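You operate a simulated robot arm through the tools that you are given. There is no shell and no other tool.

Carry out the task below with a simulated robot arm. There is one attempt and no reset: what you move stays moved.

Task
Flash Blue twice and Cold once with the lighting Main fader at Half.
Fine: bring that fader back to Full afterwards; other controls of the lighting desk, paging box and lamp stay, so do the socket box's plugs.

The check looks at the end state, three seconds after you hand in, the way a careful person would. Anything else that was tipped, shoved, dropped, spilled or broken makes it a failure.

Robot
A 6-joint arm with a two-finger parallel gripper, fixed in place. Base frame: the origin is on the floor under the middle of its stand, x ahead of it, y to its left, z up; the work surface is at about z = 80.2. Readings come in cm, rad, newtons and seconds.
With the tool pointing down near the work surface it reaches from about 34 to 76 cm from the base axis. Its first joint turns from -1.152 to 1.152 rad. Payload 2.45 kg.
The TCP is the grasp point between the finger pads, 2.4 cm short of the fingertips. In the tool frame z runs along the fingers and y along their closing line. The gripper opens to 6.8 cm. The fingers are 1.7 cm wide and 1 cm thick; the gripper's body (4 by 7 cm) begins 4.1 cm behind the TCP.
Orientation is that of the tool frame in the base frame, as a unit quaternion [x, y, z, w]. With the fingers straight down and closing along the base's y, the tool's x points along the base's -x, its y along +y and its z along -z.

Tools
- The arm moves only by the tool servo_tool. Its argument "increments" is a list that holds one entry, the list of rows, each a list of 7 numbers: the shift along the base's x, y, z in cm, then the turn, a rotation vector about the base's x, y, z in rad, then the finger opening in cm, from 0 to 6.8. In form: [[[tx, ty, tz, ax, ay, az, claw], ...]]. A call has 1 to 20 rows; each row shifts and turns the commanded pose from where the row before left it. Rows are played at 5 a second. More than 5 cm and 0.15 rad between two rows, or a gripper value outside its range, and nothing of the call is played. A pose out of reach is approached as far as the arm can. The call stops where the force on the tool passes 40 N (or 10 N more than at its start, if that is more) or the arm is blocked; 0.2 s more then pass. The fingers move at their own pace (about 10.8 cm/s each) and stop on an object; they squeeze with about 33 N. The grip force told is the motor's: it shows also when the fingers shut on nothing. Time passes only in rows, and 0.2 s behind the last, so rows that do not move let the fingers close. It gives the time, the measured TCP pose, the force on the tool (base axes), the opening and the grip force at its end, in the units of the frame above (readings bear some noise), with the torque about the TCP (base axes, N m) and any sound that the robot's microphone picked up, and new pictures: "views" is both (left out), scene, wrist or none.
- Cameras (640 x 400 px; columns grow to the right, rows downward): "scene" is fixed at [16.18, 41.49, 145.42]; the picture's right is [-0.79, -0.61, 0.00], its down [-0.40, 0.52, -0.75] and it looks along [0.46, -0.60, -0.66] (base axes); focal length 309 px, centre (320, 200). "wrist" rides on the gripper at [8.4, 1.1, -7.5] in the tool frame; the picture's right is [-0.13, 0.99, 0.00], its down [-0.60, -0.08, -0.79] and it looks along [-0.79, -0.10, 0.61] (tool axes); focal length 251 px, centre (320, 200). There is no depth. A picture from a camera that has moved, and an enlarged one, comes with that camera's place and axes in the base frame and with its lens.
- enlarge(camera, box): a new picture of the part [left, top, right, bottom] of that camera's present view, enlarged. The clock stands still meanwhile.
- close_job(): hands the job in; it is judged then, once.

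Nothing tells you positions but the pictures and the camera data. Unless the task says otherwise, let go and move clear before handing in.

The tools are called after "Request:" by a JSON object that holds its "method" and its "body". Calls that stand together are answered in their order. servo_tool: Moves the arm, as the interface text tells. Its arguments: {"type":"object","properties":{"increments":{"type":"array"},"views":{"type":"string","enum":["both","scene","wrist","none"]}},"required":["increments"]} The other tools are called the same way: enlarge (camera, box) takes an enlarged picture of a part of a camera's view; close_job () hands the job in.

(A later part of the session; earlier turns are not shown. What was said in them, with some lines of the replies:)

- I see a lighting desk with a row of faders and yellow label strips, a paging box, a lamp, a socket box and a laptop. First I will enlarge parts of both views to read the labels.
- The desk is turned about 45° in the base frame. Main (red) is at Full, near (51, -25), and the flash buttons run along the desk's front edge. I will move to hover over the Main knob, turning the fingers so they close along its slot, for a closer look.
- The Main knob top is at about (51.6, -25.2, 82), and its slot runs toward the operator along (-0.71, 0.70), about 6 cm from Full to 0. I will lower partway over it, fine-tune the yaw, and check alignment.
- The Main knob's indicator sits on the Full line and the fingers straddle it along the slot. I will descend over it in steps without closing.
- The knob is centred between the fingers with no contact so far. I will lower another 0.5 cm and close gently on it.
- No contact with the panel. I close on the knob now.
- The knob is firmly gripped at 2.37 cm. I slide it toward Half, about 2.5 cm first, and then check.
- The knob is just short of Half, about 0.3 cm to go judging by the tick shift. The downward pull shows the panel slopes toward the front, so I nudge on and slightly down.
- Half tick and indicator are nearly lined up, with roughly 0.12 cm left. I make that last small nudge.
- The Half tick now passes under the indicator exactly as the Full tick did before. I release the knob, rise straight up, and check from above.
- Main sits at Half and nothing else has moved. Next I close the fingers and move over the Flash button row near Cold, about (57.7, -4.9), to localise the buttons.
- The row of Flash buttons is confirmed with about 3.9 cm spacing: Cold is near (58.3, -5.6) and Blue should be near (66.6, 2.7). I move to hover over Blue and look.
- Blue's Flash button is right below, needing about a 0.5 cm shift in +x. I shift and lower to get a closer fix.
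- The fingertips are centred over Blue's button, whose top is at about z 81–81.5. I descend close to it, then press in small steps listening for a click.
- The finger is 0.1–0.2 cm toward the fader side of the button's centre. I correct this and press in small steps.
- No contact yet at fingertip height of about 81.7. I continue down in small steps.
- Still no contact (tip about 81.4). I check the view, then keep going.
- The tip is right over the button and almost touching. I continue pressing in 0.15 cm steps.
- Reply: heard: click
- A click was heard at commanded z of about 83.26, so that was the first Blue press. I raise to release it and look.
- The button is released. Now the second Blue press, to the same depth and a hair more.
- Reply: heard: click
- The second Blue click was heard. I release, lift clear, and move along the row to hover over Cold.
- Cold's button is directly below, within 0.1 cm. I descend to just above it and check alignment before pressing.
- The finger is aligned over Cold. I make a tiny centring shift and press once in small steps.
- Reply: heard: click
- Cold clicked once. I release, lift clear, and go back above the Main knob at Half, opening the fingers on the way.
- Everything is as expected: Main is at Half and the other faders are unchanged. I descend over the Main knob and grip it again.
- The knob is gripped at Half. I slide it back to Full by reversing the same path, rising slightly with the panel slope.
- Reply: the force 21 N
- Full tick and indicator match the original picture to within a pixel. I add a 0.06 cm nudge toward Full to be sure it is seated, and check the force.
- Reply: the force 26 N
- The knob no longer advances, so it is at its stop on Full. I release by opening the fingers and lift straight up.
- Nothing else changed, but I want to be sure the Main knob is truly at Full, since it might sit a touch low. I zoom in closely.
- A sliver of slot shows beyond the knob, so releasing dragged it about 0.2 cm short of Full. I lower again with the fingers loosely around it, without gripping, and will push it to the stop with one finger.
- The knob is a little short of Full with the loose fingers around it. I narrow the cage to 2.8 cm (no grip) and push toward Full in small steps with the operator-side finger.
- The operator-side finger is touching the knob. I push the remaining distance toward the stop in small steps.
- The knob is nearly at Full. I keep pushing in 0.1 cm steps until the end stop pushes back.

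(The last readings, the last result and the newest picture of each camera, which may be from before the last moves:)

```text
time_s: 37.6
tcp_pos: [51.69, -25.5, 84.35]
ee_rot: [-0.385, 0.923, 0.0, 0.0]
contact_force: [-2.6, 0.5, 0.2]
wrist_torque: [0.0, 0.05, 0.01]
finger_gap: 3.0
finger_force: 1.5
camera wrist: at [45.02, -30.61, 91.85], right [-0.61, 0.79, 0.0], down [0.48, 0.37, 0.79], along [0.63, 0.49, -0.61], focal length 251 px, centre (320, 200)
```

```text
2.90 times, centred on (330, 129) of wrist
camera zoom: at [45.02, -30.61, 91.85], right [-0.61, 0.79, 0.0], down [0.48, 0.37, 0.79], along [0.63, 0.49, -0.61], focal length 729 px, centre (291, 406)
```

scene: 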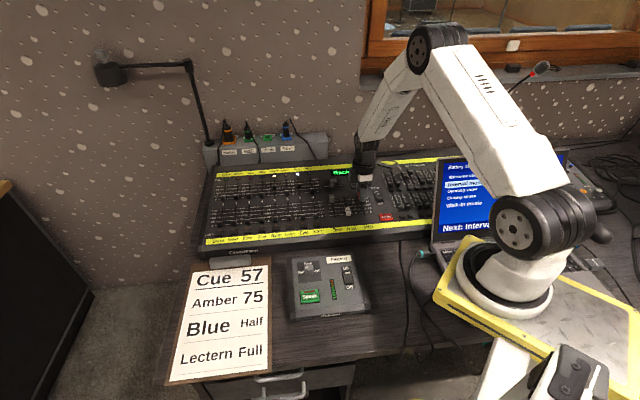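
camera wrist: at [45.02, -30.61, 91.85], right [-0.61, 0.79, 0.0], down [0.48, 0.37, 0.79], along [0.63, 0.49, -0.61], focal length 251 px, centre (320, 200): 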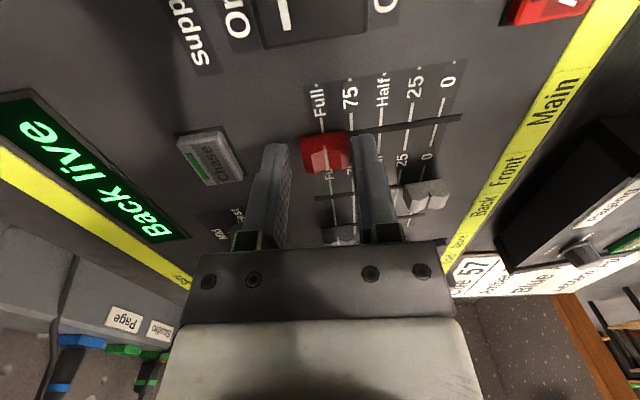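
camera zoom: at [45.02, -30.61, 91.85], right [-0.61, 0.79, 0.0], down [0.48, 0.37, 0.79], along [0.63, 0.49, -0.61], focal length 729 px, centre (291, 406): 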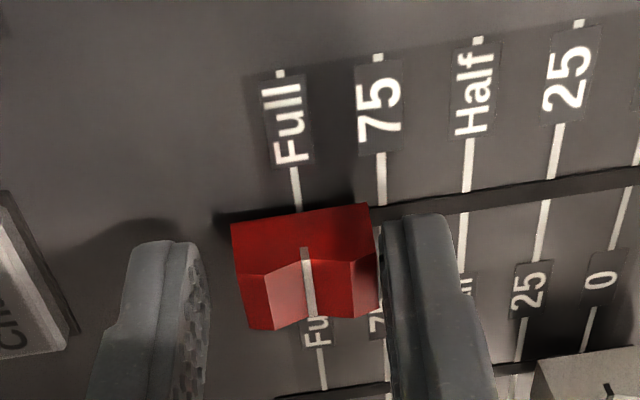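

The knob's indicator now sits on the Full tick exactly as in the first pictures, and the finger yields against the stop. I back the finger off, open slightly, and lift without gripping.

Request:
{"method": "servo_tool", "body": {"increments": [[[-0.1, 0.1, 0, 0, 0, 0, 3.0], [-0.1, 0.1, 0, 0, 0, 0, 3.2], [0, 0, 0, 0, 0, 0, 3.4], [0, 0, 0.5, 0, 0, 0, 3.4], [0, 0, 1.5, 0, 0, 0, 3.4], [0, 0, 4, 0, 0, 0, 3.4], [0, 0, 4.5, 0, 0, 0, 3.4], [0, 0, 0, 0, 0, 0, 3.4]]]}}

Request:
{"method": "enlarge", "body": {"camera": "scene", "box": [335, 180, 391, 215]}}

Request:
{"method": "enlarge", "body": {"camera": "wrist", "box": [280, 0, 400, 75]}}

Request:
{"method": "enlarge", "body": {"camera": "scene", "box": [320, 160, 420, 235]}}

```text
time_s: 39.4
tcp_pos: [51.49, -25.41, 94.98]
ee_rot: [-0.386, 0.923, 0.0, -0.001]
contact_force: [-0.4, -0.5, -0.5]
wrist_torque: [-0.01, -0.01, 0.01]
finger_gap: 3.39
finger_force: 0.1
camera wrist: at [44.71, -30.52, 102.43], right [-0.61, 0.79, 0.0], down [0.48, 0.37, 0.79], along [0.63, 0.49, -0.61], focal length 251 px, centre (320, 200)
```

scene: 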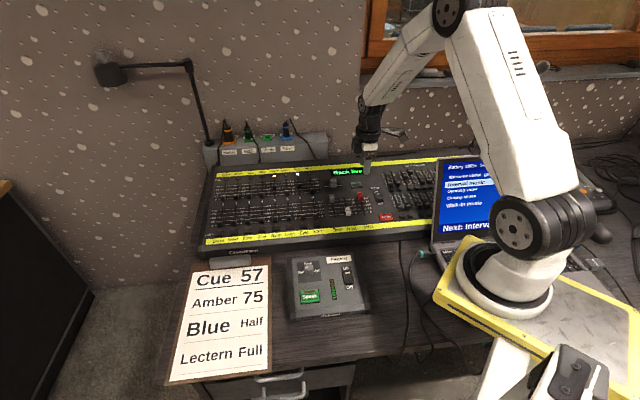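
wrist: 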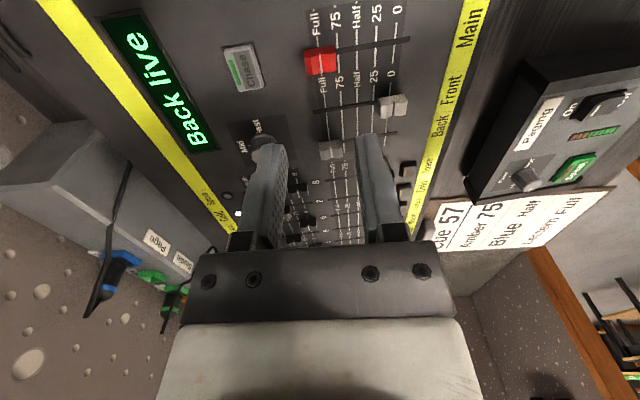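

```text
11.43 times, centred on (363, 198) of scene
camera zoom: at [16.18, 41.49, 145.42], right [-0.79, -0.61, 0.0], down [-0.4, 0.52, -0.75], along [0.46, -0.6, -0.66], focal length 3531 px, centre (-171, 229)
```

zoom: 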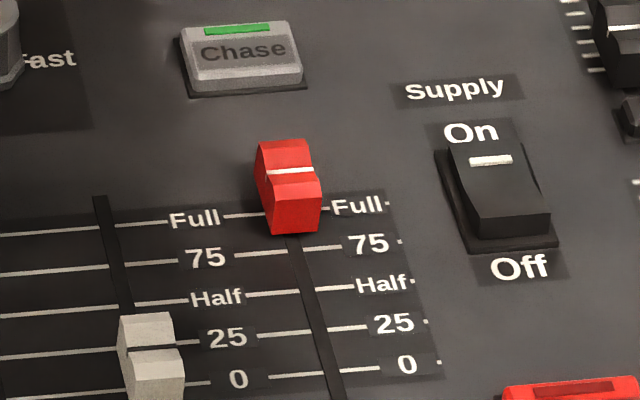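

```text
5.33 times, centred on (340, 38) of wrist
camera zoom: at [44.71, -30.52, 102.43], right [-0.61, 0.79, 0.0], down [0.48, 0.37, 0.79], along [0.63, 0.49, -0.61], focal length 1341 px, centre (213, 1067)
```

zoom: 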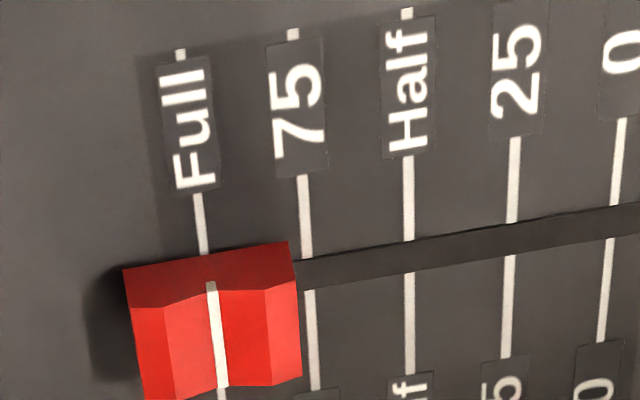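

```text
5.33 times, centred on (370, 198) of scene
camera zoom: at [16.18, 41.49, 145.42], right [-0.79, -0.61, 0.0], down [-0.4, 0.52, -0.75], along [0.46, -0.6, -0.66], focal length 1648 px, centre (53, 213)
```

zoom: 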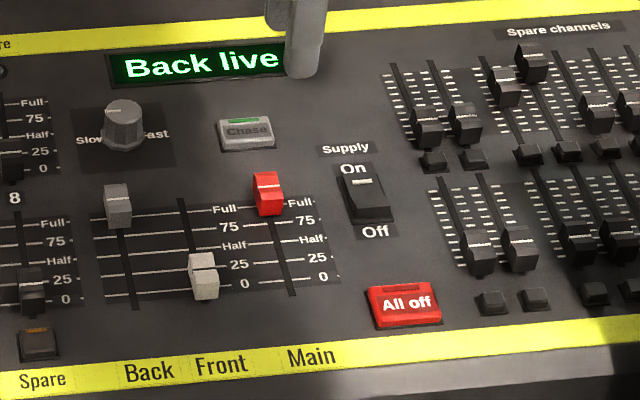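

Main is back at Full, matching its original look with no slot showing behind it, and everything else is unchanged. I raise the arm clear and take one last overall look.

Request:
{"method": "servo_tool", "body": {"increments": [[[-2, 1.8, 3, 0, 0, 0, 4], [-2, 1.8, 3, 0, 0, 0, 4], [-2, 1.8, 3, 0, 0, 0, 4], [-2, 1.8, 2, 0, 0, 0, 4], [0, 0, 0, 0, 0, 0, 4]]]}}

Request:
{"method": "enlarge", "body": {"camera": "scene", "box": [200, 110, 440, 260]}}

Request:
{"method": "enlarge", "body": {"camera": "scene", "box": [280, 245, 380, 325]}}

```text
time_s: 40.6
tcp_pos: [43.7, -18.09, 105.79]
ee_rot: [-0.385, 0.923, -0.001, 0.0]
contact_force: [0.7, 0.1, 0.6]
wrist_torque: [0.02, 0.0, -0.03]
finger_gap: 4.02
finger_force: 0.1
camera wrist: at [36.86, -23.3, 113.32], right [-0.61, 0.79, 0.0], down [0.48, 0.37, 0.79], along [0.63, 0.49, -0.61], focal length 251 px, centre (320, 200)
```

scene: 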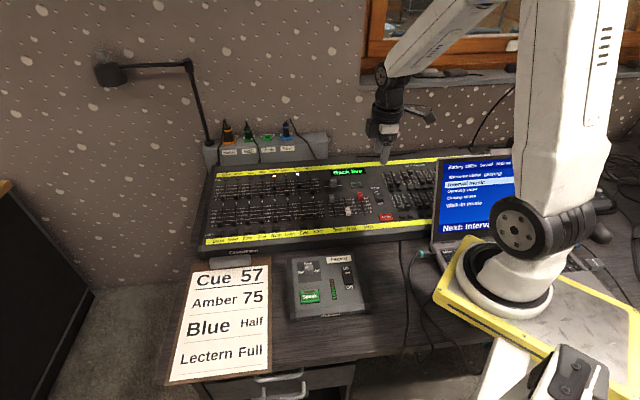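
wrist: 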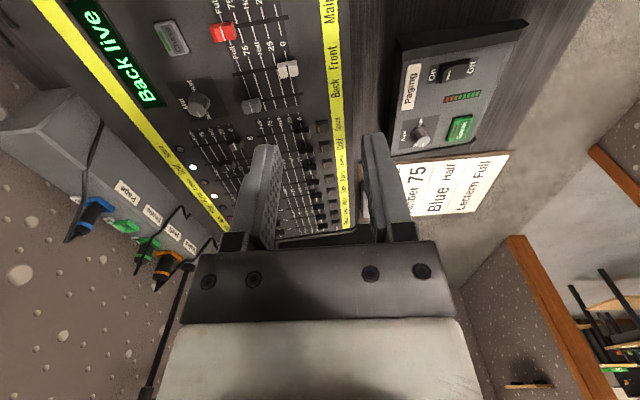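

```text
2.67 times, centred on (320, 185) of scene
camera zoom: at [16.18, 41.49, 145.42], right [-0.79, -0.61, 0.0], down [-0.4, 0.52, -0.75], along [0.46, -0.6, -0.66], focal length 824 px, centre (320, 240)
```

zoom: 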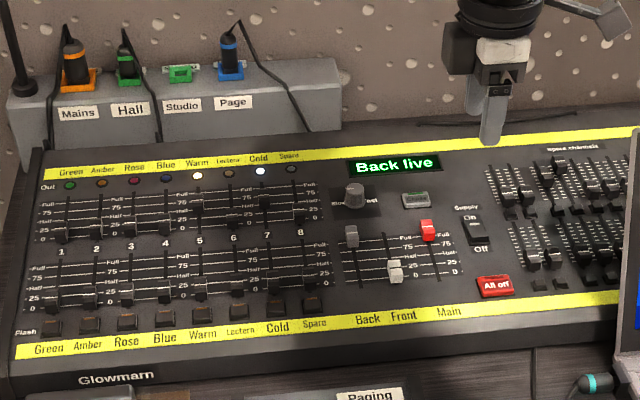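

```text
5.00 times, centred on (330, 285) of scene
camera zoom: at [16.18, 41.49, 145.42], right [-0.79, -0.61, 0.0], down [-0.4, 0.52, -0.75], along [0.46, -0.6, -0.66], focal length 1545 px, centre (270, -225)
```

zoom: 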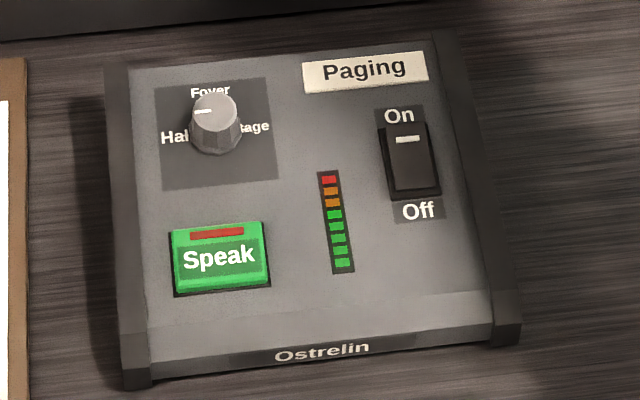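

Blue was flashed twice and Cold once with Main at Half, and Main is back at Full. The other controls, the paging box, the lamp and the plugs look unchanged, and the arm is clear. I hand the job in.

Request:
{"method": "close_job", "body": {}}

```text
The job is handed in.
```

I flashed Blue twice and Cold once with the Main fader at Half, then brought Main back to Full, and the job is handed in. The robot's microphone picked up one click for each of the three presses; I couldn't see the Blue or Cold lights during the presses.

When I first let go of Main at Full, it slipped back about 0.3 cm. I pushed it up to its end stop with one finger, and it now looks the same as at the start.

In the last pictures, the rest of the lighting desk, the paging box, the lamp and the socket box's plugs looked unchanged. The arm was open and clear of everything when I handed in.
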